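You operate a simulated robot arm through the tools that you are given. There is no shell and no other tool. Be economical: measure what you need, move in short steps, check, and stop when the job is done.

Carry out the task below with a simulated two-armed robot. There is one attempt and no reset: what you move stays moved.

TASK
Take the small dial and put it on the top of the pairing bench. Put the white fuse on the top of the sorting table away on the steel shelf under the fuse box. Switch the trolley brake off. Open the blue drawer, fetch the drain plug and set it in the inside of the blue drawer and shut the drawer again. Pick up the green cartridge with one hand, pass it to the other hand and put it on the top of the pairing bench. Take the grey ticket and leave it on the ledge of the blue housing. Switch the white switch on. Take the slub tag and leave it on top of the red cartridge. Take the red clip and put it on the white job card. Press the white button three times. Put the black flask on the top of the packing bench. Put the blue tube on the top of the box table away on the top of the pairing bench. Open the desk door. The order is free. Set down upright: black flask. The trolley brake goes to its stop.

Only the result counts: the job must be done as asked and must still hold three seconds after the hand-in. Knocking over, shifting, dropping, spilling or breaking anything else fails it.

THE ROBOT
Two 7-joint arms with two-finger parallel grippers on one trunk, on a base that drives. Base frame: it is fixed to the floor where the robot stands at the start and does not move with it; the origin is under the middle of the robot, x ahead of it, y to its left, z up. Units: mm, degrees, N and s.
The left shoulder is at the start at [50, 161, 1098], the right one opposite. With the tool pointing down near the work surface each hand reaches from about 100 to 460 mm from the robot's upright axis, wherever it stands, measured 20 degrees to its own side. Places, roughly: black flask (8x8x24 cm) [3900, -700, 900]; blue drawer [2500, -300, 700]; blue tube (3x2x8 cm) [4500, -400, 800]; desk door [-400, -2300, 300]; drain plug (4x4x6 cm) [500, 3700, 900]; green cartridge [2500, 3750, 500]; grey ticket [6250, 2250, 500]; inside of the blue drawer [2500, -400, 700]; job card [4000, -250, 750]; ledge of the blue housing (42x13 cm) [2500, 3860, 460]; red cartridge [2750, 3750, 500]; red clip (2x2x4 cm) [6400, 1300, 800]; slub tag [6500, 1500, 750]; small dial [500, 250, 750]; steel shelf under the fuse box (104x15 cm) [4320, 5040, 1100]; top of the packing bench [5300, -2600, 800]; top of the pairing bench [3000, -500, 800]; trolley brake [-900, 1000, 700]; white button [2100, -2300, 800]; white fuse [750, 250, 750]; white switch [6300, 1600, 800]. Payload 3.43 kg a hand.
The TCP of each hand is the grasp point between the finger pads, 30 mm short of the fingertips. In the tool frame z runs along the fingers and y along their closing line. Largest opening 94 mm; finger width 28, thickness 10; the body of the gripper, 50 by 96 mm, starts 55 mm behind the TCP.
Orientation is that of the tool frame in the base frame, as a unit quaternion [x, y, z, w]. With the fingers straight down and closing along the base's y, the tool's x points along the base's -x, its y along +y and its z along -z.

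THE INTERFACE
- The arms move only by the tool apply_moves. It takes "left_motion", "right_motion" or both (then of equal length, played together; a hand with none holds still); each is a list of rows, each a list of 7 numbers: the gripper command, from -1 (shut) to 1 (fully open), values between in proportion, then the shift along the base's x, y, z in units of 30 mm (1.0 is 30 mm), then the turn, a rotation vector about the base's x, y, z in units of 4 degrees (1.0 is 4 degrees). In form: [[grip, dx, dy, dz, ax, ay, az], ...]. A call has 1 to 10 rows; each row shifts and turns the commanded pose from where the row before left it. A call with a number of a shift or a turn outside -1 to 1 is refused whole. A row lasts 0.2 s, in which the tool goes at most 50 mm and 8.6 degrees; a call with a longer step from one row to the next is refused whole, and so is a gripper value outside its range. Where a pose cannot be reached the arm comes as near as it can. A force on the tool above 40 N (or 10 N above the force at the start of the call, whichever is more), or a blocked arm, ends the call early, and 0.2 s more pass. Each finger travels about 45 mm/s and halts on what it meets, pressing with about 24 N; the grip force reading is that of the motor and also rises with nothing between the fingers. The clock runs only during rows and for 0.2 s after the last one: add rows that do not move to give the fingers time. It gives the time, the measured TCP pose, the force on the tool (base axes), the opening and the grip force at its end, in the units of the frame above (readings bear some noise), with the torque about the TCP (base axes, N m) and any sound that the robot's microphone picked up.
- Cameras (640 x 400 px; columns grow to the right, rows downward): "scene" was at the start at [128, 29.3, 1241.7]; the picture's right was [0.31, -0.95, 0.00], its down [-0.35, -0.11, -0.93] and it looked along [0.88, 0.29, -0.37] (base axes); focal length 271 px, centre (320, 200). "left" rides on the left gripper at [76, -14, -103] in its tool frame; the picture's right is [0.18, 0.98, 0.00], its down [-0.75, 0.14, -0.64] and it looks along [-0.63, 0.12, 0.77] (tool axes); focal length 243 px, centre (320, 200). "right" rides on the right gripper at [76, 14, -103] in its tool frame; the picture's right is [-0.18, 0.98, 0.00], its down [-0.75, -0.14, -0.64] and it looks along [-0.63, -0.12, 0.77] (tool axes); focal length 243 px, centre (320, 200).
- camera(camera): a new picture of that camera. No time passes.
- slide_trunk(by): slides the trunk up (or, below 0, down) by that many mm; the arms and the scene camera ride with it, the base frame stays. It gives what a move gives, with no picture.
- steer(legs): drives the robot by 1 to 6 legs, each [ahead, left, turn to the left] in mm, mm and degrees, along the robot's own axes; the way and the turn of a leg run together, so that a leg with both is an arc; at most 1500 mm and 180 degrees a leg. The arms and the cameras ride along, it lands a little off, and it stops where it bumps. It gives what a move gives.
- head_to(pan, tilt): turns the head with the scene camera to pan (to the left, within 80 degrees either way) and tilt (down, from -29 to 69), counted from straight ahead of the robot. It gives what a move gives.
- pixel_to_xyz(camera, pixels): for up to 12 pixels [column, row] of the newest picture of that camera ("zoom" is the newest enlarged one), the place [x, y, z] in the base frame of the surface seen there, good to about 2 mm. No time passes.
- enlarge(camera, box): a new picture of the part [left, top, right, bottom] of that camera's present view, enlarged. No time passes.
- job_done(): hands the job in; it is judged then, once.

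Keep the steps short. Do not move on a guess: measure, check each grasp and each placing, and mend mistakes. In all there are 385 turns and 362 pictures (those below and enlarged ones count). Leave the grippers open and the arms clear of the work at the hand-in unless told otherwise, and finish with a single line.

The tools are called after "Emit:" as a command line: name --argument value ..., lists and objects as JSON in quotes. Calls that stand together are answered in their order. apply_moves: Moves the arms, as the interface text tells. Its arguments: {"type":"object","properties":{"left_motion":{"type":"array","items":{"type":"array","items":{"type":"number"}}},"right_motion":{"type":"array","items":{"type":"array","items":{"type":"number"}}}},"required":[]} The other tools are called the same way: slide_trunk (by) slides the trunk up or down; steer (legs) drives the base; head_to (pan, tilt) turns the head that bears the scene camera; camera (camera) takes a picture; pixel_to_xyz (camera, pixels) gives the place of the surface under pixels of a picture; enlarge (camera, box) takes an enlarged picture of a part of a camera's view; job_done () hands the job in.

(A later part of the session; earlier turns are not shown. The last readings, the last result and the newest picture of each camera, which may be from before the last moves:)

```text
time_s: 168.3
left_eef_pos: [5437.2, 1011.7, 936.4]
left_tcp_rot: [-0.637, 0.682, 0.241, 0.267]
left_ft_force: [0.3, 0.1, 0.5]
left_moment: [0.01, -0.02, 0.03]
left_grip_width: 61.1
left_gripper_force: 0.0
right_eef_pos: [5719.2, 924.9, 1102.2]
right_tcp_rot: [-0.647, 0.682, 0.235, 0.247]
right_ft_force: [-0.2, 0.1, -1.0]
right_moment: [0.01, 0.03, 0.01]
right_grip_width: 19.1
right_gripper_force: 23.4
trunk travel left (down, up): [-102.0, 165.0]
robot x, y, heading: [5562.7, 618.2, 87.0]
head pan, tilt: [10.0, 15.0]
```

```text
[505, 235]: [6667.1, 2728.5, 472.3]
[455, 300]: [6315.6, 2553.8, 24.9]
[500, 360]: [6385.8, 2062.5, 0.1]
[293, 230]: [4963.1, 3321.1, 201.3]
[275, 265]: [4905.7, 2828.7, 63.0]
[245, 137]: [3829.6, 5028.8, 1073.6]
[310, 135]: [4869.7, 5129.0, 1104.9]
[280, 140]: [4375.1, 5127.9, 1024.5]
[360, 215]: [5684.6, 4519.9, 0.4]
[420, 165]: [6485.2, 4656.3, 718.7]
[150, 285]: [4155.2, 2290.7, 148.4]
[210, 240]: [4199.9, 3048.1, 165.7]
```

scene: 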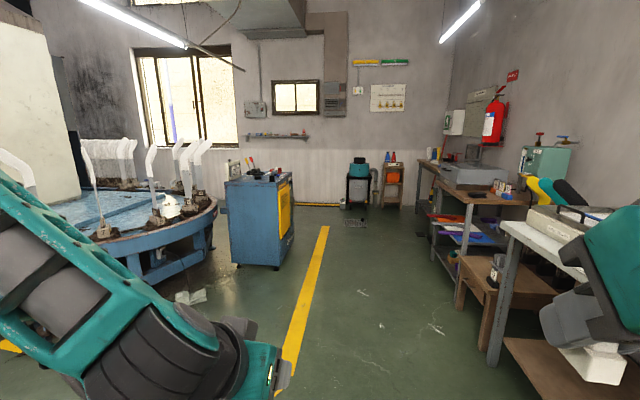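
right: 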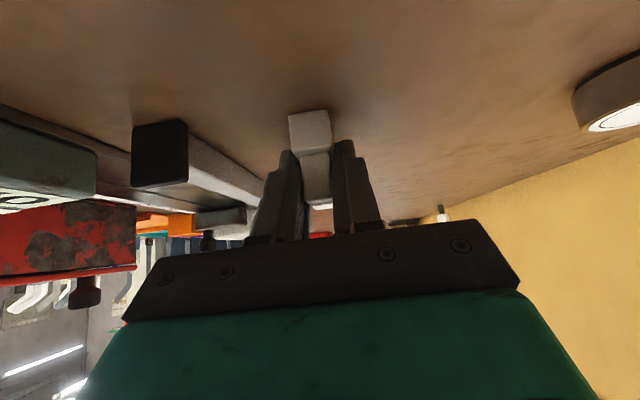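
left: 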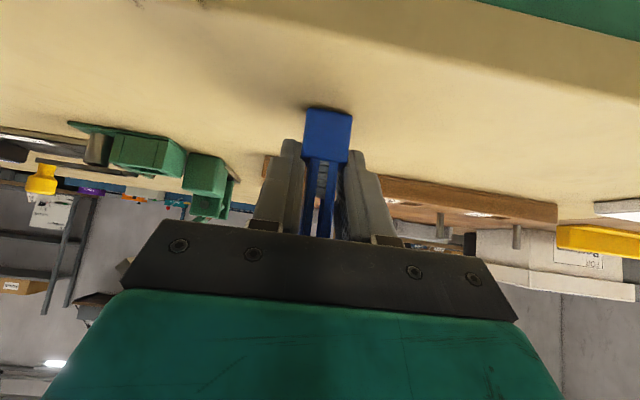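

Emit:
steer --legs '[[0, 0, 3], [1480, 0, 0], [1480, 0, 0], [350, 0, 0], [0, 900, 0]]'

Emit:
head_to --pan 0 --tilt 10

Emit:
camera --camera "scene"

```text
time_s: 184.7
left_eef_pos: [5491.2, 4273.5, 936.4]
left_tcp_rot: [-0.655, 0.664, 0.248, 0.262]
left_ft_force: [-0.8, -0.6, 0.1]
left_moment: [-0.01, 0.0, -0.01]
left_grip_width: 61.2
left_gripper_force: 0.0
right_eef_pos: [5779.0, 4201.6, 1102.1]
right_tcp_rot: [0.665, -0.664, -0.242, -0.241]
right_ft_force: [0.0, -0.7, 0.0]
right_moment: [-0.04, 0.03, 0.03]
right_grip_width: 19.1
right_gripper_force: 23.4
trunk travel left (down, up): [-102.0, 165.0]
robot x, y, heading: [5636.5, 3881.8, 89.8]
head pan, tilt: [10.0, 15.0]
stopped in leg 4: the robot was blocked; the commanded pose is now the measured one
```

```text
time_s: 185.4
left_eef_pos: [5491.2, 4274.1, 936.0]
left_tcp_rot: [-0.655, 0.665, 0.247, 0.261]
left_ft_force: [-0.1, 0.3, -0.3]
left_moment: [0.0, 0.0, -0.01]
left_grip_width: 61.0
left_gripper_force: 0.2
right_eef_pos: [5780.0, 4202.5, 1102.5]
right_tcp_rot: [0.665, -0.665, -0.241, -0.24]
right_ft_force: [-0.6, -0.2, -0.5]
right_moment: [0.02, -0.01, -0.02]
right_grip_width: 19.1
right_gripper_force: 24.2
trunk travel left (down, up): [-102.0, 165.0]
robot x, y, heading: [5636.8, 3885.3, 90.0]
head pan, tilt: [0.0, 10.0]
```

```text
311 pictures are left
```

scene: 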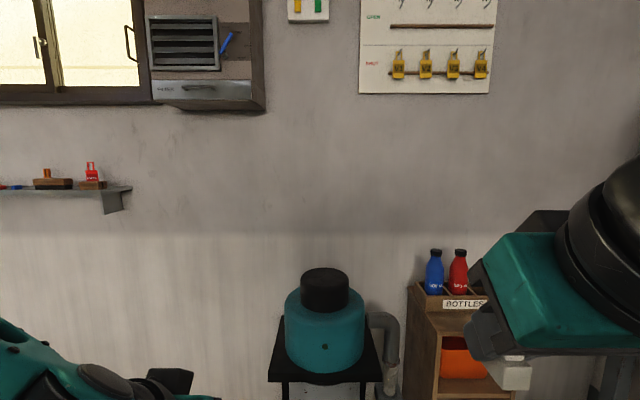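

Blocked by something low ahead; look down.

Emit:
head_to --pan 0 --tilt 55

Emit:
camera --camera "scene"

```text
time_s: 186.5
left_eef_pos: [5492.4, 4274.5, 936.2]
left_tcp_rot: [-0.655, 0.664, 0.248, 0.26]
left_ft_force: [0.6, -1.1, 0.9]
left_moment: [0.0, 0.0, -0.03]
left_grip_width: 60.8
left_gripper_force: 0.2
right_eef_pos: [5778.3, 4203.2, 1101.8]
right_tcp_rot: [0.665, -0.664, -0.242, -0.24]
right_ft_force: [-1.3, -0.1, 0.1]
right_moment: [0.01, 0.0, 0.01]
right_grip_width: 19.1
right_gripper_force: 23.9
trunk travel left (down, up): [-102.0, 165.0]
robot x, y, heading: [5634.1, 3886.4, 89.9]
head pan, tilt: [0.0, 55.0]
```

```text
310 pictures are left
```

scene: 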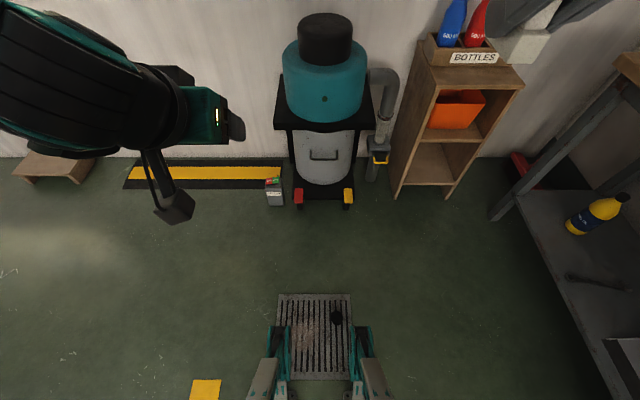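

A floor drain grate is right in front. I'll back off slightly and strafe left.

Emit:
steer --legs '[[-80, 0, 0], [0, 850, 0]]'

Emit:
camera --camera "scene"

Emit:
head_to --pan 10 --tilt 15

Emit:
camera --camera "scene"

```text
time_s: 195.1
left_eef_pos: [4630.8, 4197.0, 934.1]
left_tcp_rot: [-0.654, 0.665, 0.248, 0.261]
left_ft_force: [0.1, 1.2, 0.1]
left_moment: [-0.04, 0.02, 0.02]
left_grip_width: 60.9
left_gripper_force: 0.0
right_eef_pos: [4917.3, 4125.7, 1101.2]
right_tcp_rot: [0.665, -0.665, -0.241, -0.24]
right_ft_force: [0.2, 0.5, -1.0]
right_moment: [0.0, 0.0, -0.04]
right_grip_width: 18.8
right_gripper_force: 23.9
trunk travel left (down, up): [-102.0, 165.0]
robot x, y, heading: [4775.6, 3809.0, 90.0]
head pan, tilt: [0.0, 55.0]
```

```text
309 pictures are left
```

scene: 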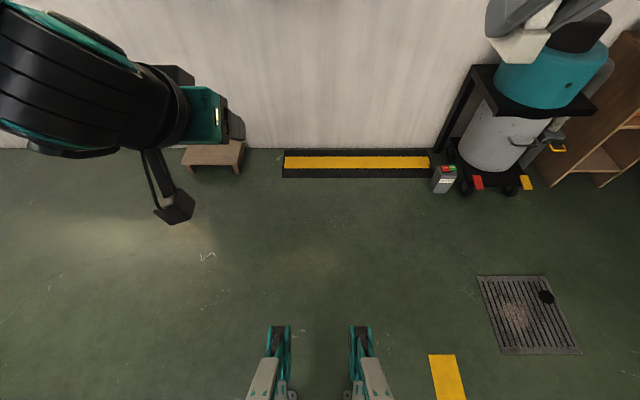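

```text
time_s: 196.2
left_eef_pos: [4628.9, 4198.0, 934.4]
left_tcp_rot: [-0.655, 0.664, 0.248, 0.261]
left_ft_force: [0.1, -0.4, 0.3]
left_moment: [0.0, 0.01, -0.03]
left_grip_width: 61.2
left_gripper_force: 0.1
right_eef_pos: [4918.5, 4124.1, 1103.3]
right_tcp_rot: [-0.664, 0.666, 0.241, 0.241]
right_ft_force: [0.5, -0.3, 0.3]
right_moment: [0.02, 0.0, -0.02]
right_grip_width: 19.1
right_gripper_force: 24.4
trunk travel left (down, up): [-102.0, 165.0]
robot x, y, heading: [4775.1, 3807.9, 89.9]
head pan, tilt: [10.0, 15.0]
```

```text
308 pictures are left
```

scene: 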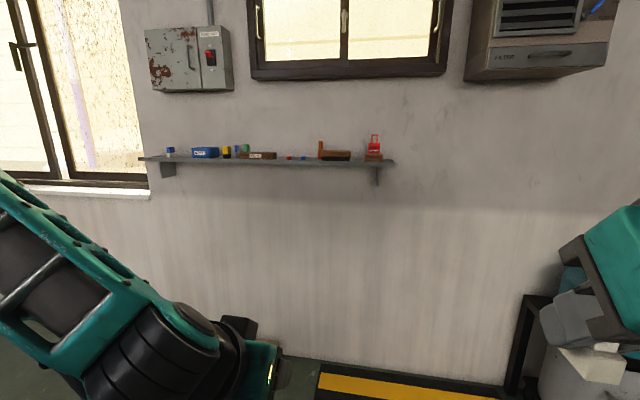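

Emit:
enlarge --camera "scene" --box '[130, 120, 410, 200]'

Emit:
pixel_to_xyz --camera "scene" --pixels '[[145, 160], [390, 164], [305, 163], [345, 164], [355, 163], [300, 162], [275, 160], [365, 380], [315, 160], [290, 160]]'

```text
2.29 times, centred on (270, 160) of scene
```

zoom: 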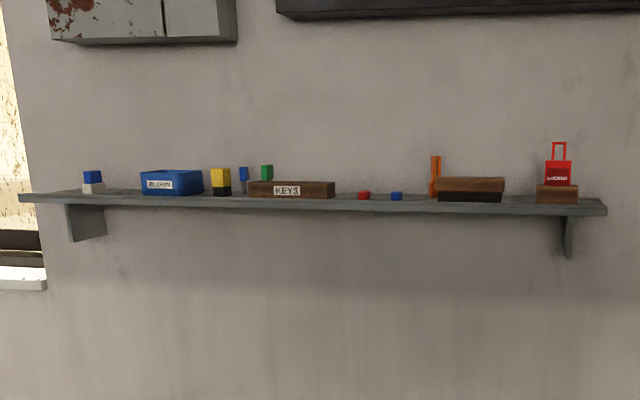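

```text
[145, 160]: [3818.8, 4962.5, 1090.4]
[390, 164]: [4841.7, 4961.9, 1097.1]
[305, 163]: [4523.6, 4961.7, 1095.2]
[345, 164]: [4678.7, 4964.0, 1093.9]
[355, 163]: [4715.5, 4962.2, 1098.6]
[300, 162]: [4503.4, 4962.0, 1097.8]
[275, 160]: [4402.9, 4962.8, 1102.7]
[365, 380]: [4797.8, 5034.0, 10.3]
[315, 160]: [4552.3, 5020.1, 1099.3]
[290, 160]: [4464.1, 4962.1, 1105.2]
```

Emit:
slide_trunk --by 160

Emit:
steer --legs '[[350, 0, 0]]'

Emit:
head_to --pan 10 --tilt 40

Emit:
camera --camera "scene"

```text
time_s: 198.0
left_eef_pos: [4630.9, 4197.3, 1095.5]
left_tcp_rot: [-0.654, 0.664, 0.248, 0.262]
left_ft_force: [-1.4, 0.2, 0.7]
left_moment: [0.03, -0.02, -0.01]
left_grip_width: 61.3
left_gripper_force: 0.0
right_eef_pos: [4919.3, 4124.5, 1261.5]
right_tcp_rot: [-0.664, 0.666, 0.241, 0.241]
right_ft_force: [-0.6, 1.0, 0.8]
right_moment: [0.02, 0.03, -0.01]
right_grip_width: 19.2
right_gripper_force: 23.9
trunk travel left (down, up): [-262.0, 5.0]
robot x, y, heading: [4775.3, 3806.8, 89.8]
head pan, tilt: [10.0, 15.0]
```

```text
time_s: 200.3
left_eef_pos: [4630.6, 4547.8, 1096.4]
left_tcp_rot: [-0.654, 0.665, 0.248, 0.261]
left_ft_force: [-0.3, 0.1, 0.1]
left_moment: [-0.03, -0.05, 0.01]
left_grip_width: 61.0
left_gripper_force: 0.0
right_eef_pos: [4919.1, 4476.8, 1262.1]
right_tcp_rot: [-0.665, 0.665, 0.241, 0.24]
right_ft_force: [-0.7, 0.5, 0.1]
right_moment: [-0.01, -0.02, 0.01]
right_grip_width: 19.1
right_gripper_force: 24.3
trunk travel left (down, up): [-262.0, 5.0]
robot x, y, heading: [4775.3, 4159.7, 89.8]
head pan, tilt: [10.0, 15.0]
```

```text
time_s: 201.2
left_eef_pos: [4630.4, 4546.4, 1095.3]
left_tcp_rot: [-0.655, 0.665, 0.248, 0.261]
left_ft_force: [0.0, 0.9, 0.3]
left_moment: [-0.02, 0.03, 0.02]
left_grip_width: 61.2
left_gripper_force: 0.1
right_eef_pos: [4918.4, 4474.7, 1261.9]
right_tcp_rot: [-0.664, 0.666, 0.241, 0.241]
right_ft_force: [0.3, -0.6, -0.6]
right_moment: [0.01, 0.0, 0.02]
right_grip_width: 19.1
right_gripper_force: 23.9
trunk travel left (down, up): [-262.0, 5.0]
robot x, y, heading: [4775.9, 4160.5, 89.9]
head pan, tilt: [10.0, 40.0]
```

```text
306 pictures are left
```

scene: 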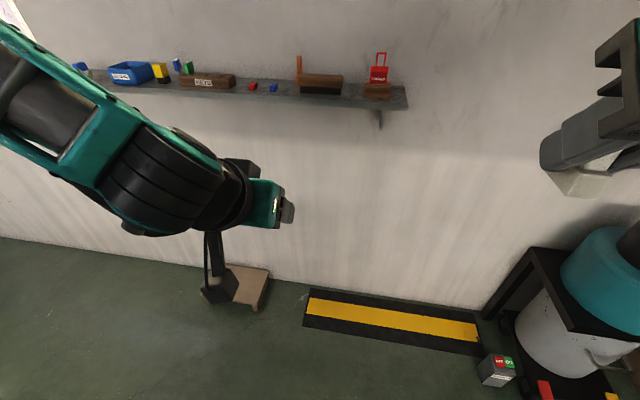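

Emit:
enlarge --camera "scene" --box '[170, 40, 420, 130]'

Emit:
pixel_to_xyz --camera "scene" --pixels '[[355, 97], [340, 88], [366, 96], [350, 88], [355, 82], [260, 90], [277, 92], [288, 90], [242, 88], [250, 310], [305, 325], [398, 97]]'

```text
2.56 times, centred on (295, 85) of scene
```

zoom: 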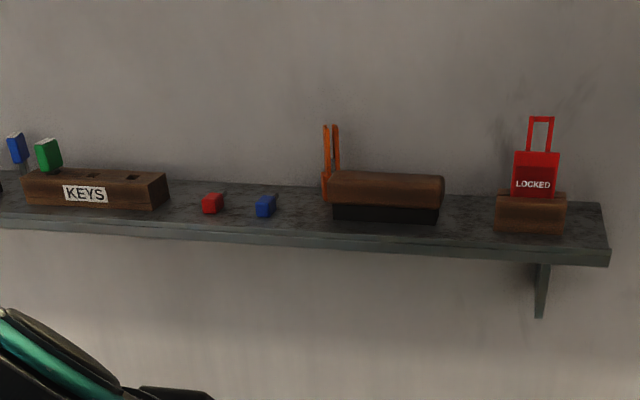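

```text
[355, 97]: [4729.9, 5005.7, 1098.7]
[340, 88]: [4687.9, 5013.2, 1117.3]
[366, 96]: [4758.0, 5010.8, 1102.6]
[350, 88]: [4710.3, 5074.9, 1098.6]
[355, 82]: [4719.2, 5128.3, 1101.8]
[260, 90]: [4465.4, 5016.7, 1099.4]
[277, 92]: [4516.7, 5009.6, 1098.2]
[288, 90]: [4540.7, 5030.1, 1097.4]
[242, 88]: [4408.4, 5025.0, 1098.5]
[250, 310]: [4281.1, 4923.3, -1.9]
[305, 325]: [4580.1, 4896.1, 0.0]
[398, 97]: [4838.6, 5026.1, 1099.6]
```

Shelf top z 1098.5, front edge y 4962; items sit behind y≈5005. I'll put the fuse at (4726, 4988). Pull the left hand back a bit and drive into place.

Emit:
apply_moves --left_motion '[[1, 0, -1, 0, 0, 0, 0], [1, 0, -1, 0, 0, 0, 0], [1, 0, -1, 0, 0, 0, 0]]'

Emit:
steer --legs '[[0, 190, 0], [320, 0, 0]]'

Emit:
head_to --pan -10 --tilt 30

Emit:
camera --camera "scene"

Emit:
camera --camera "right"

```text
time_s: 202.0
left_eef_pos: [4657.5, 4536.1, 1096.4]
left_tcp_rot: [-0.654, 0.666, 0.247, 0.261]
left_ft_force: [-0.6, 0.5, 0.0]
left_moment: [0.01, 0.05, 0.01]
left_grip_width: 93.8
left_gripper_force: 0.0
left hand out of reach, approached as far as the arm can: row 1, 2, 3
right_eef_pos: [4918.0, 4476.5, 1262.5]
right_tcp_rot: [-0.665, 0.665, 0.242, 0.24]
right_ft_force: [0.1, -0.1, -0.6]
right_moment: [0.01, -0.01, -0.02]
right_grip_width: 19.0
right_gripper_force: 24.6
trunk travel left (down, up): [-262.0, 5.0]
robot x, y, heading: [4777.8, 4159.1, 89.8]
head pan, tilt: [10.0, 40.0]
```

```text
time_s: 206.0
left_eef_pos: [4464.2, 4852.6, 1097.6]
left_tcp_rot: [-0.657, 0.663, 0.249, 0.259]
left_ft_force: [0.3, -0.6, -0.7]
left_moment: [-0.05, -0.01, 0.0]
left_grip_width: 93.8
left_gripper_force: 0.1
right_eef_pos: [4726.9, 4795.0, 1262.2]
right_tcp_rot: [0.667, -0.663, -0.241, -0.239]
right_ft_force: [-0.4, 1.7, -0.4]
right_moment: [-0.01, -0.02, -0.01]
right_grip_width: 18.8
right_gripper_force: 25.0
trunk travel left (down, up): [-262.0, 5.0]
robot x, y, heading: [4586.9, 4476.4, 90.5]
head pan, tilt: [10.0, 40.0]
```

```text
time_s: 206.8
left_eef_pos: [4465.1, 4852.7, 1097.0]
left_tcp_rot: [-0.657, 0.662, 0.249, 0.259]
left_ft_force: [0.5, -0.7, 0.0]
left_moment: [0.01, -0.04, -0.03]
left_grip_width: 93.8
left_gripper_force: 0.0
right_eef_pos: [4727.2, 4793.3, 1261.7]
right_tcp_rot: [0.667, -0.662, -0.243, -0.24]
right_ft_force: [-1.0, -0.3, -0.8]
right_moment: [0.0, 0.01, -0.05]
right_grip_width: 19.0
right_gripper_force: 24.0
trunk travel left (down, up): [-262.0, 5.0]
robot x, y, heading: [4582.5, 4475.8, 90.3]
head pan, tilt: [-10.0, 30.0]
```

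```text
304 pictures are left
```

scene: 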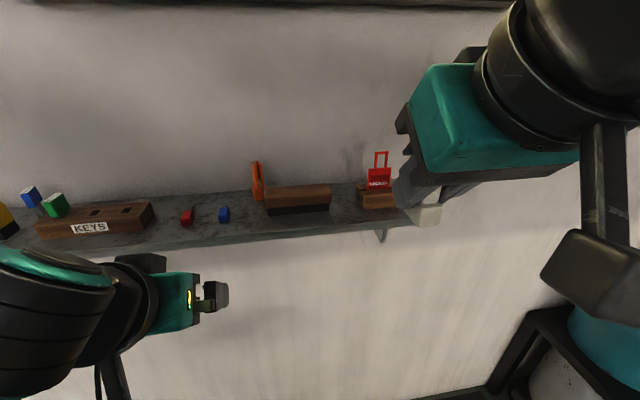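

```text
303 pictures are left
```

right: 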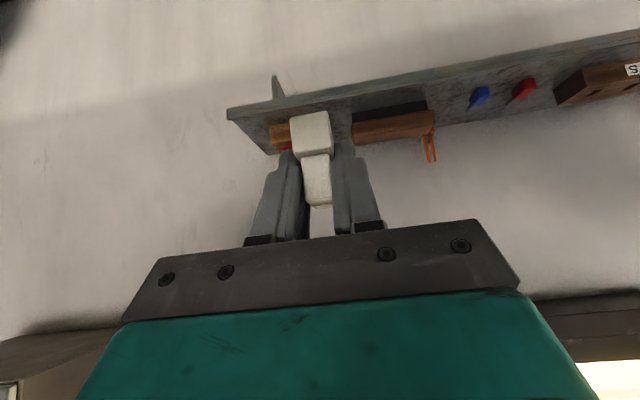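

Emit:
pixel_to_xyz --camera "scene" --pixels '[[329, 203], [329, 192], [359, 203], [359, 190], [345, 205], [345, 220], [235, 215], [262, 205]]'

Emit:
enlarge --camera "scene" --box '[180, 140, 440, 260]'

```text
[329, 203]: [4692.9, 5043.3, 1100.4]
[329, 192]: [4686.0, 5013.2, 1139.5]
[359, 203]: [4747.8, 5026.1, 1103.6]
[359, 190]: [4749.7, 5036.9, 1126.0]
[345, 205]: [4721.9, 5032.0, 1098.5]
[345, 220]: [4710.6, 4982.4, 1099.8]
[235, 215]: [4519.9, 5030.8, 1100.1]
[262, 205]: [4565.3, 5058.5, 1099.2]
```

```text
2.46 times, centred on (310, 200) of scene
```

zoom: 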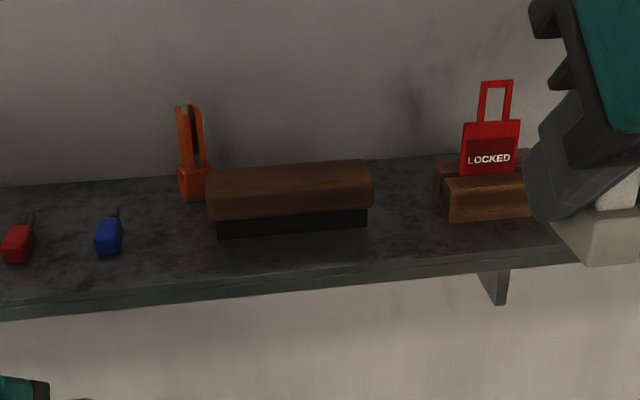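

Emit:
apply_moves --right_motion '[[-1, -0.1, 1, 0, 0, 0, 0], [-1, -0.1, 1, 0, 0, 0, 0], [-1, -0.05, 1, 0, 0, 0, 0], [-1, 0, 1, 0, 0, 0, 0], [-1, 0, 1, -0.5, 0, 0, 0], [-1, 0, 1, -0.7, 0, 0, 0], [-1, 0, 0.5, -0.8, 0, 0, 0], [-1, 0, 0, -0.8, 0, 0, 0], [-1, 0, 0, 0, 0, 0, 0]]'

Emit:
camera --camera "right"

Emit:
enlarge --camera "scene" --box '[240, 100, 480, 250]'

```text
time_s: 208.8
left_eef_pos: [4464.7, 4852.0, 1097.4]
left_tcp_rot: [-0.657, 0.663, 0.248, 0.26]
left_ft_force: [0.0, 0.0, 0.9]
left_moment: [-0.03, 0.01, -0.01]
left_grip_width: 94.1
left_gripper_force: 0.1
right_eef_pos: [4718.8, 4988.0, 1177.0]
right_tcp_rot: [0.667, -0.662, -0.243, -0.24]
right_ft_force: [0.4, -0.5, -1.1]
right_moment: [0.01, -0.01, 0.02]
right_grip_width: 18.9
right_gripper_force: 24.3
trunk travel left (down, up): [-262.0, 5.0]
robot x, y, heading: [4584.6, 4479.0, 90.4]
head pan, tilt: [-10.0, 30.0]
```

```text
301 pictures are left
```

right: 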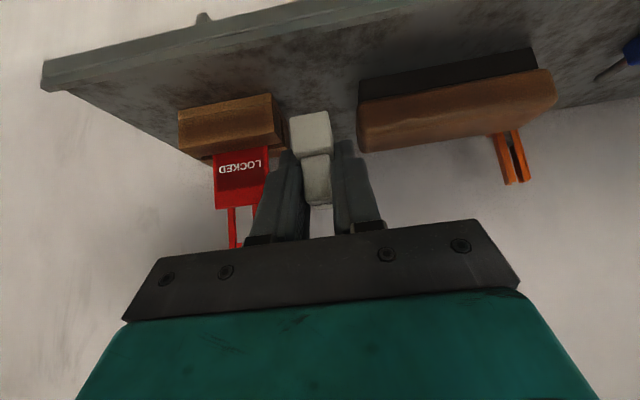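

```text
2.67 times, centred on (360, 175) of scene
```

zoom: 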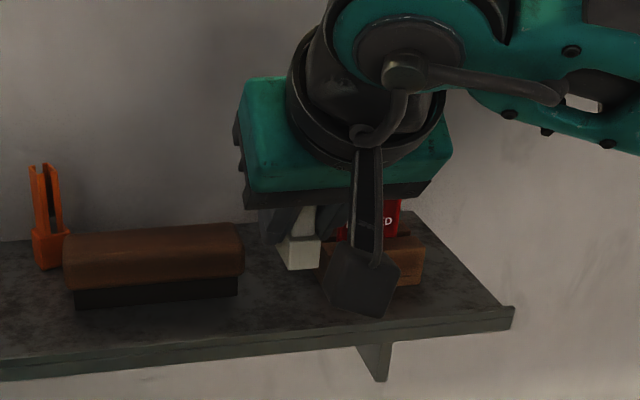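

Aligned with the gap. Lower to near contact.

Emit:
apply_moves --right_motion '[[-1, 0, -0.05, -0.4, 0, 0, 0], [-1, 0, 0, -0.4, 0, 0, 0], [-1, 0, 0, -0.3, 0, 0, 0], [-1, 0, 0, -0.1, 0, 0, 0]]'

Emit:
camera --camera "right"

```text
time_s: 209.8
left_eef_pos: [4464.8, 4853.2, 1097.9]
left_tcp_rot: [-0.657, 0.663, 0.248, 0.259]
left_ft_force: [0.4, -0.9, 0.2]
left_moment: [0.01, 0.0, 0.01]
left_grip_width: 94.0
left_gripper_force: 0.1
right_eef_pos: [4719.7, 4986.9, 1140.8]
right_tcp_rot: [0.667, -0.663, -0.242, -0.239]
right_ft_force: [0.6, -0.5, -1.1]
right_moment: [-0.01, 0.0, 0.03]
right_grip_width: 19.1
right_gripper_force: 23.9
trunk travel left (down, up): [-262.0, 5.0]
robot x, y, heading: [4585.9, 4483.2, 90.2]
head pan, tilt: [-10.0, 30.0]
```

```text
299 pictures are left
```

right: 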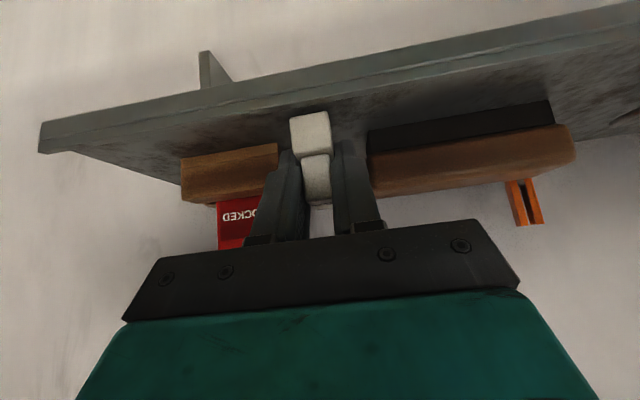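

Emit:
apply_moves --right_motion '[[-1, 0, 0, -0.06, 0, 0, 0], [-1, 0, 0, -0.05, 0, 0, 0]]'

```text
time_s: 210.4
left_eef_pos: [4465.7, 4852.3, 1097.1]
left_tcp_rot: [-0.657, 0.663, 0.248, 0.259]
left_ft_force: [-0.8, -0.2, -0.2]
left_moment: [0.01, 0.02, -0.01]
left_grip_width: 94.0
left_gripper_force: 0.1
right_eef_pos: [4721.2, 4987.3, 1138.8]
right_tcp_rot: [0.666, -0.664, -0.241, -0.24]
right_ft_force: [-0.5, 0.2, -0.2]
right_moment: [0.0, 0.01, 0.04]
right_grip_width: 19.0
right_gripper_force: 24.0
trunk travel left (down, up): [-262.0, 5.0]
robot x, y, heading: [4586.7, 4479.9, 90.6]
head pan, tilt: [-10.0, 30.0]
```

Emit:
apply_moves --right_motion '[[-1, 0, 0, -0.06, 0, 0, 0], [-1, 0, 0, -0.06, 0, 0, 0]]'

```text
time_s: 211.0
left_eef_pos: [4465.0, 4852.5, 1096.8]
left_tcp_rot: [-0.657, 0.662, 0.248, 0.259]
left_ft_force: [0.7, 0.0, 0.3]
left_moment: [0.0, 0.02, 0.0]
left_grip_width: 93.7
left_gripper_force: 0.1
right_eef_pos: [4720.3, 4989.1, 1135.9]
right_tcp_rot: [0.666, -0.663, -0.243, -0.24]
right_ft_force: [-0.2, -0.4, 1.5]
right_moment: [-0.04, -0.04, 0.02]
right_grip_width: 19.2
right_gripper_force: 23.6
trunk travel left (down, up): [-262.0, 5.0]
robot x, y, heading: [4585.0, 4483.0, 90.4]
head pan, tilt: [-10.0, 30.0]
```

Nearly touching; a last small step, then open just a little and withdraw backwards along the fingers.

Emit:
apply_moves --right_motion '[[-1, 0, 0, -0.05, 0, 0, 0], [-0.45, 0, 0, 0, 0, 0, 0], [-0.42, 0, 0, 0, 0, 0, 0], [-0.42, 0, 0, 0, 0, 0, 0], [-0.42, 0, -0.3, 0.35, 0, 0, 0], [-0.42, 0, -0.5, 0.6, 0, 0, 0], [-0.42, 0, -0.6, 0.7, 0, 0, 0], [-0.42, 0, -0.8, 0.7, 0, 0, 0], [-0.42, 0, -1, 0.7, 0, 0, 0]]'

Emit:
camera --camera "right"

```text
time_s: 213.0
left_eef_pos: [4465.4, 4852.0, 1097.6]
left_tcp_rot: [-0.657, 0.663, 0.249, 0.26]
left_ft_force: [-0.3, -0.8, -0.4]
left_moment: [-0.02, -0.01, -0.01]
left_grip_width: 93.9
left_gripper_force: 0.1
right_eef_pos: [4718.0, 4888.1, 1226.5]
right_tcp_rot: [0.667, -0.663, -0.242, -0.24]
right_ft_force: [0.2, 0.5, 0.0]
right_moment: [0.01, 0.02, 0.03]
right_grip_width: 27.2
right_gripper_force: 0.0
trunk travel left (down, up): [-262.0, 5.0]
robot x, y, heading: [4590.0, 4480.7, 90.5]
head pan, tilt: [-10.0, 30.0]
```

```text
298 pictures are left
```

right: 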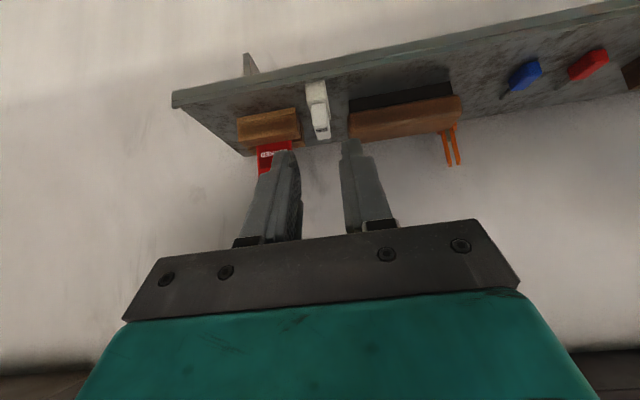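

Fuse done. Reverse, and drive to the right-hand tables facing +x.

Emit:
steer --legs '[[-680, 0, 0], [0, -850, 0], [0, 0, -90], [0, -1200, 0]]'

Emit:
slide_trunk --by -140

Emit:
head_to --pan -15 --tilt 30

Emit:
camera --camera "scene"

```text
time_s: 238.7
left_eef_pos: [5813.8, 2685.6, 1096.5]
left_tcp_rot: [0.021, 0.933, -0.015, 0.359]
left_ft_force: [-0.5, -0.3, -0.7]
left_moment: [-0.02, 0.01, 0.02]
left_grip_width: 93.8
left_gripper_force: 0.0
right_eef_pos: [5842.4, 2431.3, 1226.4]
right_tcp_rot: [0.015, 0.94, -0.004, 0.34]
right_ft_force: [0.4, 0.4, 0.2]
right_moment: [-0.02, 0.0, 0.01]
right_grip_width: 27.2
right_gripper_force: 0.0
trunk travel left (down, up): [-262.0, 5.0]
robot x, y, heading: [5434.9, 2578.3, -1.6]
head pan, tilt: [-10.0, 30.0]
```

```text
time_s: 240.4
left_eef_pos: [5814.9, 2685.4, 957.6]
left_tcp_rot: [0.022, 0.933, -0.014, 0.359]
left_ft_force: [0.1, 0.3, 0.1]
left_moment: [0.0, 0.01, 0.01]
left_grip_width: 93.9
left_gripper_force: 0.0
right_eef_pos: [5841.7, 2432.2, 1085.8]
right_tcp_rot: [0.014, 0.94, -0.004, 0.341]
right_ft_force: [0.7, -0.1, -0.2]
right_moment: [-0.04, -0.01, 0.01]
right_grip_width: 27.5
right_gripper_force: 0.1
trunk travel left (down, up): [-122.0, 145.0]
robot x, y, heading: [5431.6, 2580.6, -2.0]
head pan, tilt: [-10.0, 30.0]
```

```text
time_s: 241.0
left_eef_pos: [5814.8, 2685.6, 957.5]
left_tcp_rot: [0.021, 0.933, -0.014, 0.359]
left_ft_force: [0.7, -0.1, 1.0]
left_moment: [0.0, 0.01, 0.01]
left_grip_width: 93.9
left_gripper_force: 0.0
right_eef_pos: [5842.3, 2431.8, 1086.6]
right_tcp_rot: [0.014, 0.94, -0.004, 0.341]
right_ft_force: [0.8, -0.7, -0.6]
right_moment: [0.0, -0.01, 0.0]
right_grip_width: 27.3
right_gripper_force: 0.1
trunk travel left (down, up): [-122.0, 145.0]
robot x, y, heading: [5435.1, 2580.8, -2.1]
head pan, tilt: [-15.0, 30.0]
```

```text
297 pictures are left
```

scene: 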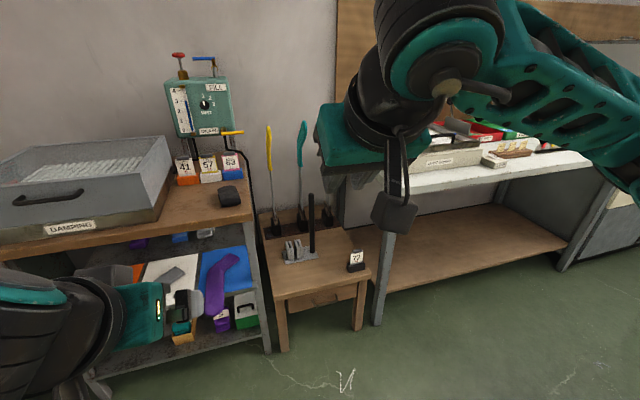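

Emit:
enlarge --camera "scene" --box '[250, 180, 400, 290]'

Emit:
pixel_to_xyz --camera "scene" --pixels '[[357, 258], [355, 268], [300, 255], [300, 245], [275, 295], [368, 275], [375, 255], [310, 215], [285, 340], [335, 270]]'

```text
3.64 times, centred on (325, 235) of scene
```

zoom: 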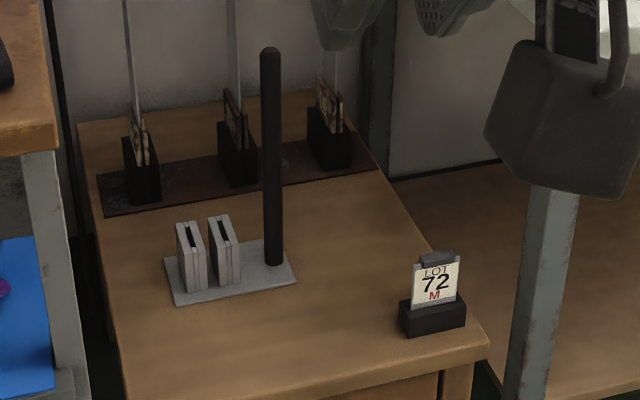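

```text
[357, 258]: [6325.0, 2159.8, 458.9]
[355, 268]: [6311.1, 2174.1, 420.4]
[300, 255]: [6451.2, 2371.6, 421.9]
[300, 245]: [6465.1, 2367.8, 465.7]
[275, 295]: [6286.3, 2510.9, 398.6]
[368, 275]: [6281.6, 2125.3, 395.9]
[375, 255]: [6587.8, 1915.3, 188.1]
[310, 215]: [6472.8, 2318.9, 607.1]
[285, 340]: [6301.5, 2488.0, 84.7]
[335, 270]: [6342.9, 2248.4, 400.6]
```

The ticket looks like the "LOT 72" card at (6325,2160). Drive nearer for a good look.

Emit:
steer --legs '[[0, -480, 2], [420, 0, 0]]'

Emit:
head_to --pan 10 --tilt 55

Emit:
camera --camera "scene"

```text
time_s: 248.0
left_eef_pos: [6223.3, 2216.8, 957.8]
left_tcp_rot: [0.002, 0.933, -0.008, 0.359]
left_ft_force: [1.1, 0.0, -0.4]
left_moment: [0.01, 0.0, 0.0]
left_grip_width: 93.9
left_gripper_force: 0.1
right_eef_pos: [6261.0, 1965.8, 1086.2]
right_tcp_rot: [-0.005, 0.94, 0.002, 0.34]
right_ft_force: [-0.1, -0.5, 0.3]
right_moment: [0.0, 0.01, 0.0]
right_grip_width: 26.9
right_gripper_force: 0.0
trunk travel left (down, up): [-122.0, 145.0]
robot x, y, heading: [5846.8, 2094.5, 0.1]
head pan, tilt: [-15.0, 30.0]
```

```text
time_s: 248.9
left_eef_pos: [6222.1, 2216.3, 957.0]
left_tcp_rot: [0.002, 0.933, -0.007, 0.36]
left_ft_force: [-0.7, 0.7, 0.2]
left_moment: [-0.03, 0.03, 0.0]
left_grip_width: 94.0
left_gripper_force: 0.1
right_eef_pos: [6261.8, 1964.6, 1086.6]
right_tcp_rot: [-0.005, 0.94, 0.002, 0.341]
right_ft_force: [0.8, -0.7, 0.8]
right_moment: [0.0, -0.02, -0.05]
right_grip_width: 27.4
right_gripper_force: 0.1
trunk travel left (down, up): [-122.0, 145.0]
robot x, y, heading: [5846.3, 2097.0, 0.6]
head pan, tilt: [10.0, 55.0]
```

```text
295 pictures are left
```

scene: 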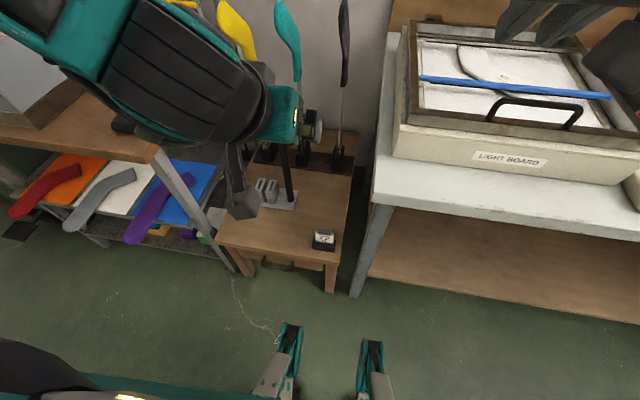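

Emit:
apply_moves --left_motion '[[1, 0, -0.2, -1, 0, 1, 0], [1, 0, -0.2, -1, 0, 1, 0], [1, 0, -0.2, -1, 0, 1, 0], [1, 0, -0.2, -1, 0, 1, 0], [1, 0, -0.2, -1, 0, 1, 0], [1, 0, -0.2, -1, 0, 0, 0], [1, 0, -0.2, -1, 0, 0, 0]]'

Emit:
camera --camera "left"

```text
time_s: 250.5
left_eef_pos: [6222.1, 2258.5, 809.3]
left_tcp_rot: [0.001, 0.981, -0.008, 0.191]
left_ft_force: [0.2, 0.3, 0.1]
left_moment: [0.0, 0.0, 0.01]
left_grip_width: 93.9
left_gripper_force: 0.1
left hand out of reach, approached as far as the arm can: row 2, 3, 4, 5, 6, 7
right_eef_pos: [6262.5, 1965.1, 1085.2]
right_tcp_rot: [-0.005, 0.94, 0.003, 0.341]
right_ft_force: [0.1, -0.2, -0.9]
right_moment: [0.03, -0.01, 0.01]
right_grip_width: 27.4
right_gripper_force: 0.0
trunk travel left (down, up): [-122.0, 145.0]
robot x, y, heading: [5848.1, 2095.3, 0.4]
head pan, tilt: [10.0, 55.0]
```

```text
294 pictures are left
```

left: 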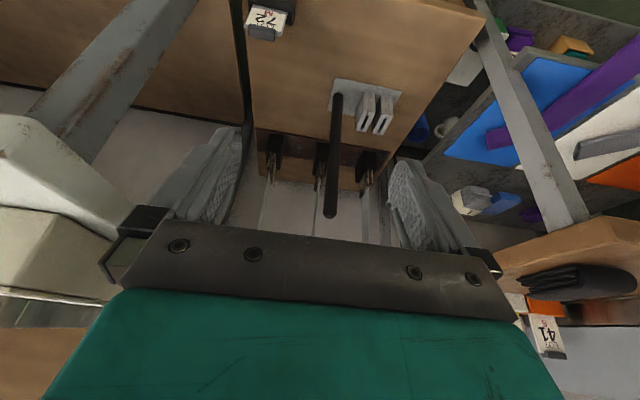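

Emit:
slide_trunk --by -120

Emit:
apply_moves --left_motion '[[1, 0, -0.2, -0.5, 0, 1, 0], [1, 0, -0.2, -0.5, 0, 1, 0], [1, 0, -0.2, -0.5, 0, 1, 0], [1, 0.3, -0.2, -0.5, 0, 1, 0], [1, 0.3, -0.2, -0.5, 0, 1, 0]]'

Emit:
camera --camera "left"

Emit:
camera --camera "scene"

```text
time_s: 252.0
left_eef_pos: [6222.8, 2258.2, 689.5]
left_tcp_rot: [0.001, 0.982, -0.007, 0.191]
left_ft_force: [0.1, 0.6, -0.7]
left_moment: [-0.01, -0.03, -0.01]
left_grip_width: 93.9
left_gripper_force: 0.0
right_eef_pos: [6261.0, 1963.5, 965.8]
right_tcp_rot: [-0.006, 0.94, 0.003, 0.341]
right_ft_force: [-0.4, 0.3, 0.0]
right_moment: [-0.01, -0.01, 0.01]
right_grip_width: 27.2
right_gripper_force: 0.1
trunk travel left (down, up): [-2.0, 265.0]
robot x, y, heading: [5847.8, 2095.5, 0.5]
head pan, tilt: [10.0, 55.0]
```

```text
time_s: 253.2
left_eef_pos: [6226.3, 2280.9, 668.1]
left_tcp_rot: [-0.001, 1.0, -0.007, 0.018]
left_ft_force: [0.6, 0.3, 0.3]
left_moment: [0.03, 0.02, -0.01]
left_grip_width: 93.9
left_gripper_force: 0.0
left hand out of reach, approached as far as the arm can: row 1, 2, 3, 4, 5
right_eef_pos: [6260.0, 1963.6, 966.0]
right_tcp_rot: [-0.005, 0.94, 0.002, 0.341]
right_ft_force: [-0.3, 0.1, -0.2]
right_moment: [-0.03, -0.01, -0.01]
right_grip_width: 27.2
right_gripper_force: 0.0
trunk travel left (down, up): [-2.0, 265.0]
robot x, y, heading: [5844.7, 2096.7, 0.5]
head pan, tilt: [10.0, 55.0]
```

```text
293 pictures are left
```

left: 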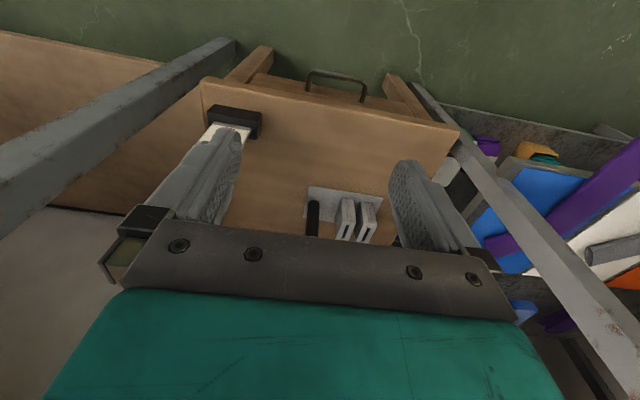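

```text
292 pictures are left
```

scene: 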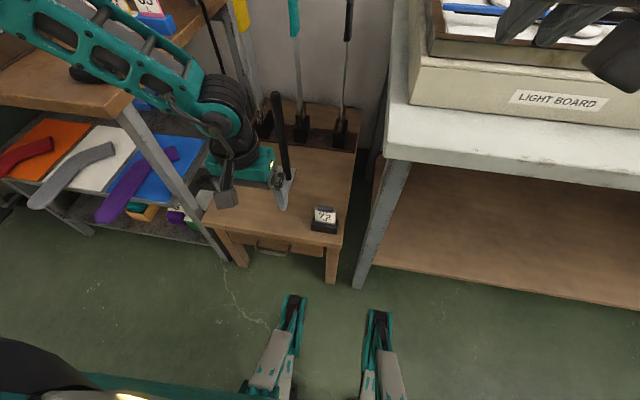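

The low target is beyond full extension with the tool straight down. I'll re-tilt the hand ~40° and shift the robot so the ticket lies straight ahead of the left shoulder.

Emit:
apply_moves --left_motion '[[1, 0, 0, 0.7, 0, -1, 0], [1, 0, 0, 0.7, 0, -1, 0], [1, 0, 0, 0.7, 0, -1, 0], [1, 0, 0, 0.7, 0, -1, 0], [1, 0, 0, 0.7, 0, -1, 0], [1, 0, 0, 0, 0, -1, 0], [1, 0, 0, 0, 0, -1, 0], [1, 0, 0, 0, 0, -1, 0], [1, 0, 0, 0, 0, -1, 0], [1, 0, 0, 0, 0, -1, 0]]'

Emit:
steer --legs '[[0, -95, 0], [75, 0, 0]]'

Emit:
camera --camera "left"

```text
time_s: 255.4
left_eef_pos: [6233.7, 2281.2, 769.2]
left_tcp_rot: [0.003, 0.933, -0.009, 0.359]
left_ft_force: [0.2, -0.2, 0.3]
left_moment: [0.0, -0.02, 0.02]
left_grip_width: 94.3
left_gripper_force: 0.0
left hand out of reach, approached as far as the arm can: row 10
right_eef_pos: [6260.6, 1964.6, 965.7]
right_tcp_rot: [-0.005, 0.94, 0.002, 0.341]
right_ft_force: [-0.2, 0.8, 0.1]
right_moment: [-0.01, 0.01, 0.0]
right_grip_width: 27.4
right_gripper_force: 0.0
trunk travel left (down, up): [-2.0, 265.0]
robot x, y, heading: [5845.3, 2088.7, 0.7]
head pan, tilt: [10.0, 55.0]
```

```text
time_s: 257.6
left_eef_pos: [6310.8, 2183.4, 770.2]
left_tcp_rot: [0.001, 0.933, -0.006, 0.359]
left_ft_force: [0.1, -0.5, -1.0]
left_moment: [0.03, 0.03, -0.01]
left_grip_width: 94.0
left_gripper_force: 0.0
right_eef_pos: [6337.0, 1866.9, 966.0]
right_tcp_rot: [-0.005, 0.94, 0.002, 0.341]
right_ft_force: [-0.3, -0.3, 0.3]
right_moment: [0.04, 0.0, -0.03]
right_grip_width: 27.2
right_gripper_force: 0.0
trunk travel left (down, up): [-2.0, 265.0]
robot x, y, heading: [5926.6, 1999.6, 0.8]
head pan, tilt: [10.0, 55.0]
```

```text
291 pictures are left
```

left: 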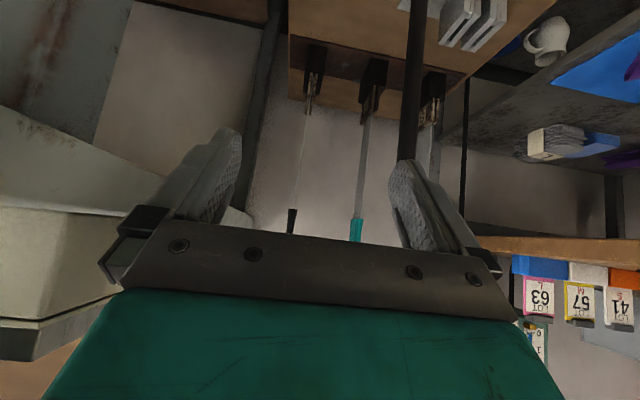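

Emit:
apply_moves --left_motion '[[1, 0, -0.1, -1, 0, 0, 0], [1, -0.1, -0.1, -1, 0, 0, 0], [1, -0.1, -0.1, -1, 0, 0, 0], [1, -0.1, -0.1, -1, 0, 0, 0], [1, -0.1, -0.1, -1, 0, 0, 0], [1, -0.1, -0.1, -1, 0, 0, 0], [1, 0, 0, -1, 0, 0, 0]]'

Emit:
camera --camera "left"

```text
time_s: 259.2
left_eef_pos: [6313.9, 2194.5, 694.4]
left_tcp_rot: [0.002, 0.935, -0.006, 0.356]
left_ft_force: [-0.3, 0.7, 0.0]
left_moment: [0.01, -0.02, 0.01]
left_grip_width: 94.1
left_gripper_force: 0.1
left hand out of reach, approached as far as the arm can: row 3, 4, 5, 6, 7
right_eef_pos: [6337.2, 1866.9, 966.5]
right_tcp_rot: [-0.004, 0.94, 0.002, 0.342]
right_ft_force: [0.0, 0.0, -0.6]
right_moment: [0.0, 0.01, -0.01]
right_grip_width: 27.2
right_gripper_force: 0.0
trunk travel left (down, up): [-2.0, 265.0]
robot x, y, heading: [5923.2, 2000.8, 0.4]
head pan, tilt: [10.0, 55.0]
```

```text
290 pictures are left
```

left: 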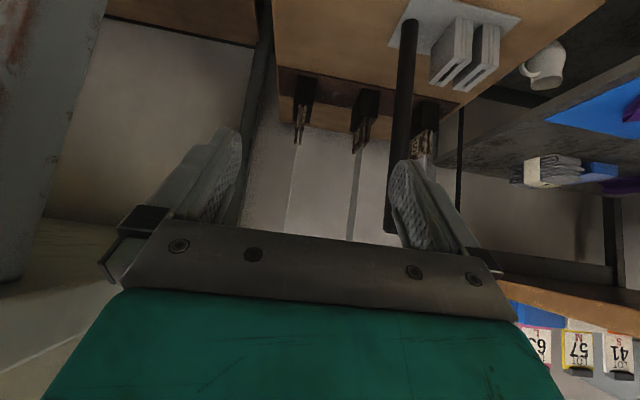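

Still limited. I'll test with the tool straight down at this lateral offset, lowering stepwise over an empty part of the stool.

Emit:
apply_moves --left_motion '[[1, -0.2, 0, 0.5, 0, 1, 0], [1, -0.2, 0, 0.3, 0, 1, 0], [1, -0.2, 0, 0, 0, 1, 0], [1, -0.2, 0, 0, 0, 1, 0], [1, -0.2, 0, 0, 0, 1, 0], [1, -0.2, 0, 0, 0, 1, 0], [1, 0, 0, 0, 0, 1, 0], [1, 0, 0, 0, 0, 1, 0], [1, 0, 0, 0, 0, 1, 0], [1, 0, 0, 0, 0, 1, 0]]'

Emit:
apply_moves --left_motion '[[1, 0, 0, -0.8, 0, 0, 0], [1, 0, 0, -0.8, 0, 0, 0], [1, 0, 0, -0.8, 0, 0, 0], [1, 0, 0, -0.8, 0, 0, 0]]'

Emit:
camera --camera "scene"

```text
time_s: 261.4
left_eef_pos: [6280.4, 2195.6, 721.2]
left_tcp_rot: [0.0, 1.0, -0.008, 0.018]
left_ft_force: [0.2, 0.4, 0.4]
left_moment: [0.01, 0.02, -0.01]
left_grip_width: 93.9
left_gripper_force: 0.1
right_eef_pos: [6337.7, 1866.7, 965.9]
right_tcp_rot: [-0.004, 0.94, 0.002, 0.341]
right_ft_force: [0.1, 0.4, 0.5]
right_moment: [0.0, 0.0, -0.01]
right_grip_width: 27.3
right_gripper_force: 0.1
trunk travel left (down, up): [-2.0, 265.0]
robot x, y, heading: [5925.3, 1997.7, 0.7]
head pan, tilt: [10.0, 55.0]
```

```text
time_s: 262.4
left_eef_pos: [6275.4, 2208.2, 640.6]
left_tcp_rot: [0.0, 1.0, -0.008, 0.017]
left_ft_force: [0.0, 0.0, 0.0]
left_moment: [0.02, 0.0, 0.01]
left_grip_width: 93.9
left_gripper_force: 0.1
left hand out of reach, approached as far as the arm can: row 4
right_eef_pos: [6336.7, 1868.4, 966.5]
right_tcp_rot: [-0.005, 0.94, 0.002, 0.342]
right_ft_force: [-0.6, -0.4, 0.0]
right_moment: [0.02, -0.03, -0.04]
right_grip_width: 27.3
right_gripper_force: 0.0
trunk travel left (down, up): [-2.0, 265.0]
robot x, y, heading: [5924.4, 1999.2, 0.6]
head pan, tilt: [10.0, 55.0]
```

```text
289 pictures are left
```

scene: 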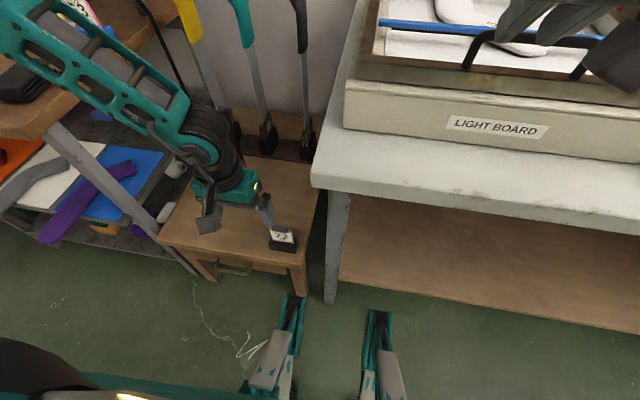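

Emit:
apply_moves --left_motion '[[1, 0, 1, 0, 0, 0, 0], [1, 0, 1, 0, 0, 0, 0], [1, 0, 0.5, -0.5, 0, 0, 0], [1, 0, 0, -0.8, 0, 0, 0], [1, 0, 0, -0.8, 0, 0, 0], [1, 0, 0, -0.8, 0, 0, 0]]'

```text
time_s: 263.8
left_eef_pos: [6268.6, 2294.2, 592.0]
left_tcp_rot: [-0.001, 1.0, -0.009, 0.019]
left_ft_force: [-0.7, -0.6, -0.3]
left_moment: [-0.02, 0.02, -0.02]
left_grip_width: 94.1
left_gripper_force: 0.0
left hand out of reach, approached as far as the arm can: row 5, 6
right_eef_pos: [6336.7, 1867.2, 966.9]
right_tcp_rot: [-0.004, 0.94, 0.002, 0.341]
right_ft_force: [-0.2, -0.3, 0.2]
right_moment: [-0.03, 0.0, 0.01]
right_grip_width: 27.4
right_gripper_force: 0.0
trunk travel left (down, up): [-2.0, 265.0]
robot x, y, heading: [5925.8, 1996.1, 0.9]
head pan, tilt: [10.0, 55.0]
```

Emit:
apply_moves --left_motion '[[1, -1, 0, 0, 0, 0, 0], [1, -1, 0, 0, 0, 0, 0], [1, -1, 0, 0, 0, 0, 0], [1, 0, 0, -0.8, 0, 0, 0], [1, 0, 0, -0.8, 0, 0, 0], [1, 0, 0, -0.8, 0, 0, 0]]'

Emit:
head_to --pan 45 --tilt 50

Emit:
camera --camera "scene"

```text
time_s: 265.2
left_eef_pos: [6177.0, 2303.8, 588.9]
left_tcp_rot: [-0.001, 1.0, -0.008, 0.018]
left_ft_force: [-0.1, 0.2, -0.7]
left_moment: [-0.04, 0.0, -0.02]
left_grip_width: 94.0
left_gripper_force: 0.0
left hand out of reach, approached as far as the arm can: row 4, 5, 6
right_eef_pos: [6337.0, 1867.5, 965.8]
right_tcp_rot: [-0.005, 0.94, 0.002, 0.342]
right_ft_force: [0.2, 0.1, 0.2]
right_moment: [-0.02, -0.01, -0.03]
right_grip_width: 27.2
right_gripper_force: 0.1
trunk travel left (down, up): [-2.0, 265.0]
robot x, y, heading: [5922.3, 1997.6, 0.9]
head pan, tilt: [10.0, 55.0]
```

```text
time_s: 266.2
left_eef_pos: [6177.7, 2303.6, 589.1]
left_tcp_rot: [0.0, 1.0, -0.008, 0.018]
left_ft_force: [-0.2, -0.2, 0.5]
left_moment: [-0.01, 0.01, -0.01]
left_grip_width: 93.8
left_gripper_force: 0.0
right_eef_pos: [6336.9, 1867.7, 965.8]
right_tcp_rot: [-0.004, 0.94, 0.002, 0.341]
right_ft_force: [1.0, 0.0, 0.0]
right_moment: [0.01, 0.02, -0.02]
right_grip_width: 27.4
right_gripper_force: 0.0
trunk travel left (down, up): [-2.0, 265.0]
robot x, y, heading: [5927.9, 1995.4, 0.7]
head pan, tilt: [45.0, 50.0]
```

```text
288 pictures are left
```

scene: 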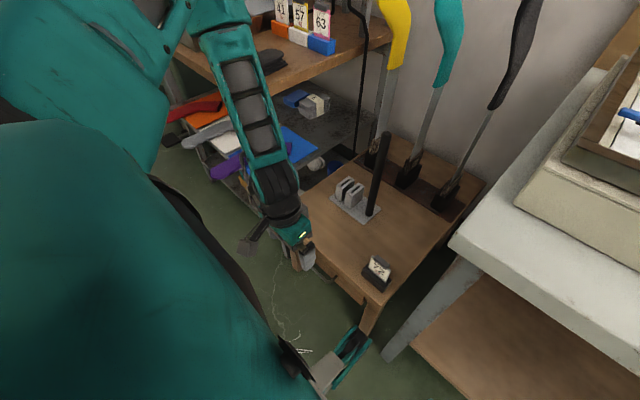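

I'll test whether rolling the tool so the fingers point inward (−y) lets the hand go lower.

Emit:
apply_moves --left_motion '[[1, 0, 0, 0, -1, 0, 0], [1, 0, 0, 0, -1, 0, 0], [1, 0, 0, 0, -1, 0, 0], [1, 0, 0, 0, -1, 0, 0], [1, 0, 0, 0, -1, 0, 0], [1, 0, 0, 0, -1, 0, 0], [1, 0, 0, -0.3, -1, 0, 0], [1, 0, 0, -0.5, -1, 0, 0], [1, 0, 0, -0.5, -1, 0, 0], [1, 0, 0, -0.5, -1, 0, 0]]'

Emit:
apply_moves --left_motion '[[1, 0, 0, -0.8, 0, 0, 0], [1, 0, 0, -0.8, 0, 0, 0], [1, 0, 0, -0.5, 0, 0, 0]]'

```text
time_s: 268.4
left_eef_pos: [6161.6, 2327.0, 580.5]
left_tcp_rot: [-0.007, 0.937, -0.35, 0.017]
left_ft_force: [-0.4, 0.2, 0.5]
left_moment: [-0.01, 0.02, 0.01]
left_grip_width: 94.2
left_gripper_force: 0.1
left hand out of reach, approached as far as the arm can: row 8, 9, 10
right_eef_pos: [6336.7, 1867.5, 965.3]
right_tcp_rot: [-0.005, 0.94, 0.003, 0.342]
right_ft_force: [0.3, 0.9, -0.3]
right_moment: [0.0, -0.01, 0.03]
right_grip_width: 27.3
right_gripper_force: 0.0
trunk travel left (down, up): [-2.0, 265.0]
robot x, y, heading: [5924.0, 1995.0, 0.5]
head pan, tilt: [45.0, 50.0]
```

```text
time_s: 269.2
left_eef_pos: [6152.3, 2336.9, 576.7]
left_tcp_rot: [-0.006, 0.937, -0.349, 0.018]
left_ft_force: [-0.2, -0.8, 0.3]
left_moment: [0.0, -0.02, 0.0]
left_grip_width: 94.2
left_gripper_force: 0.1
left hand out of reach, approached as far as the arm can: row 1, 2, 3
right_eef_pos: [6336.9, 1866.8, 966.8]
right_tcp_rot: [-0.005, 0.94, 0.002, 0.341]
right_ft_force: [-0.6, 0.4, 0.1]
right_moment: [-0.04, 0.02, 0.05]
right_grip_width: 27.5
right_gripper_force: 0.1
trunk travel left (down, up): [-2.0, 265.0]
robot x, y, heading: [5921.3, 1997.9, 0.6]
head pan, tilt: [45.0, 50.0]
```

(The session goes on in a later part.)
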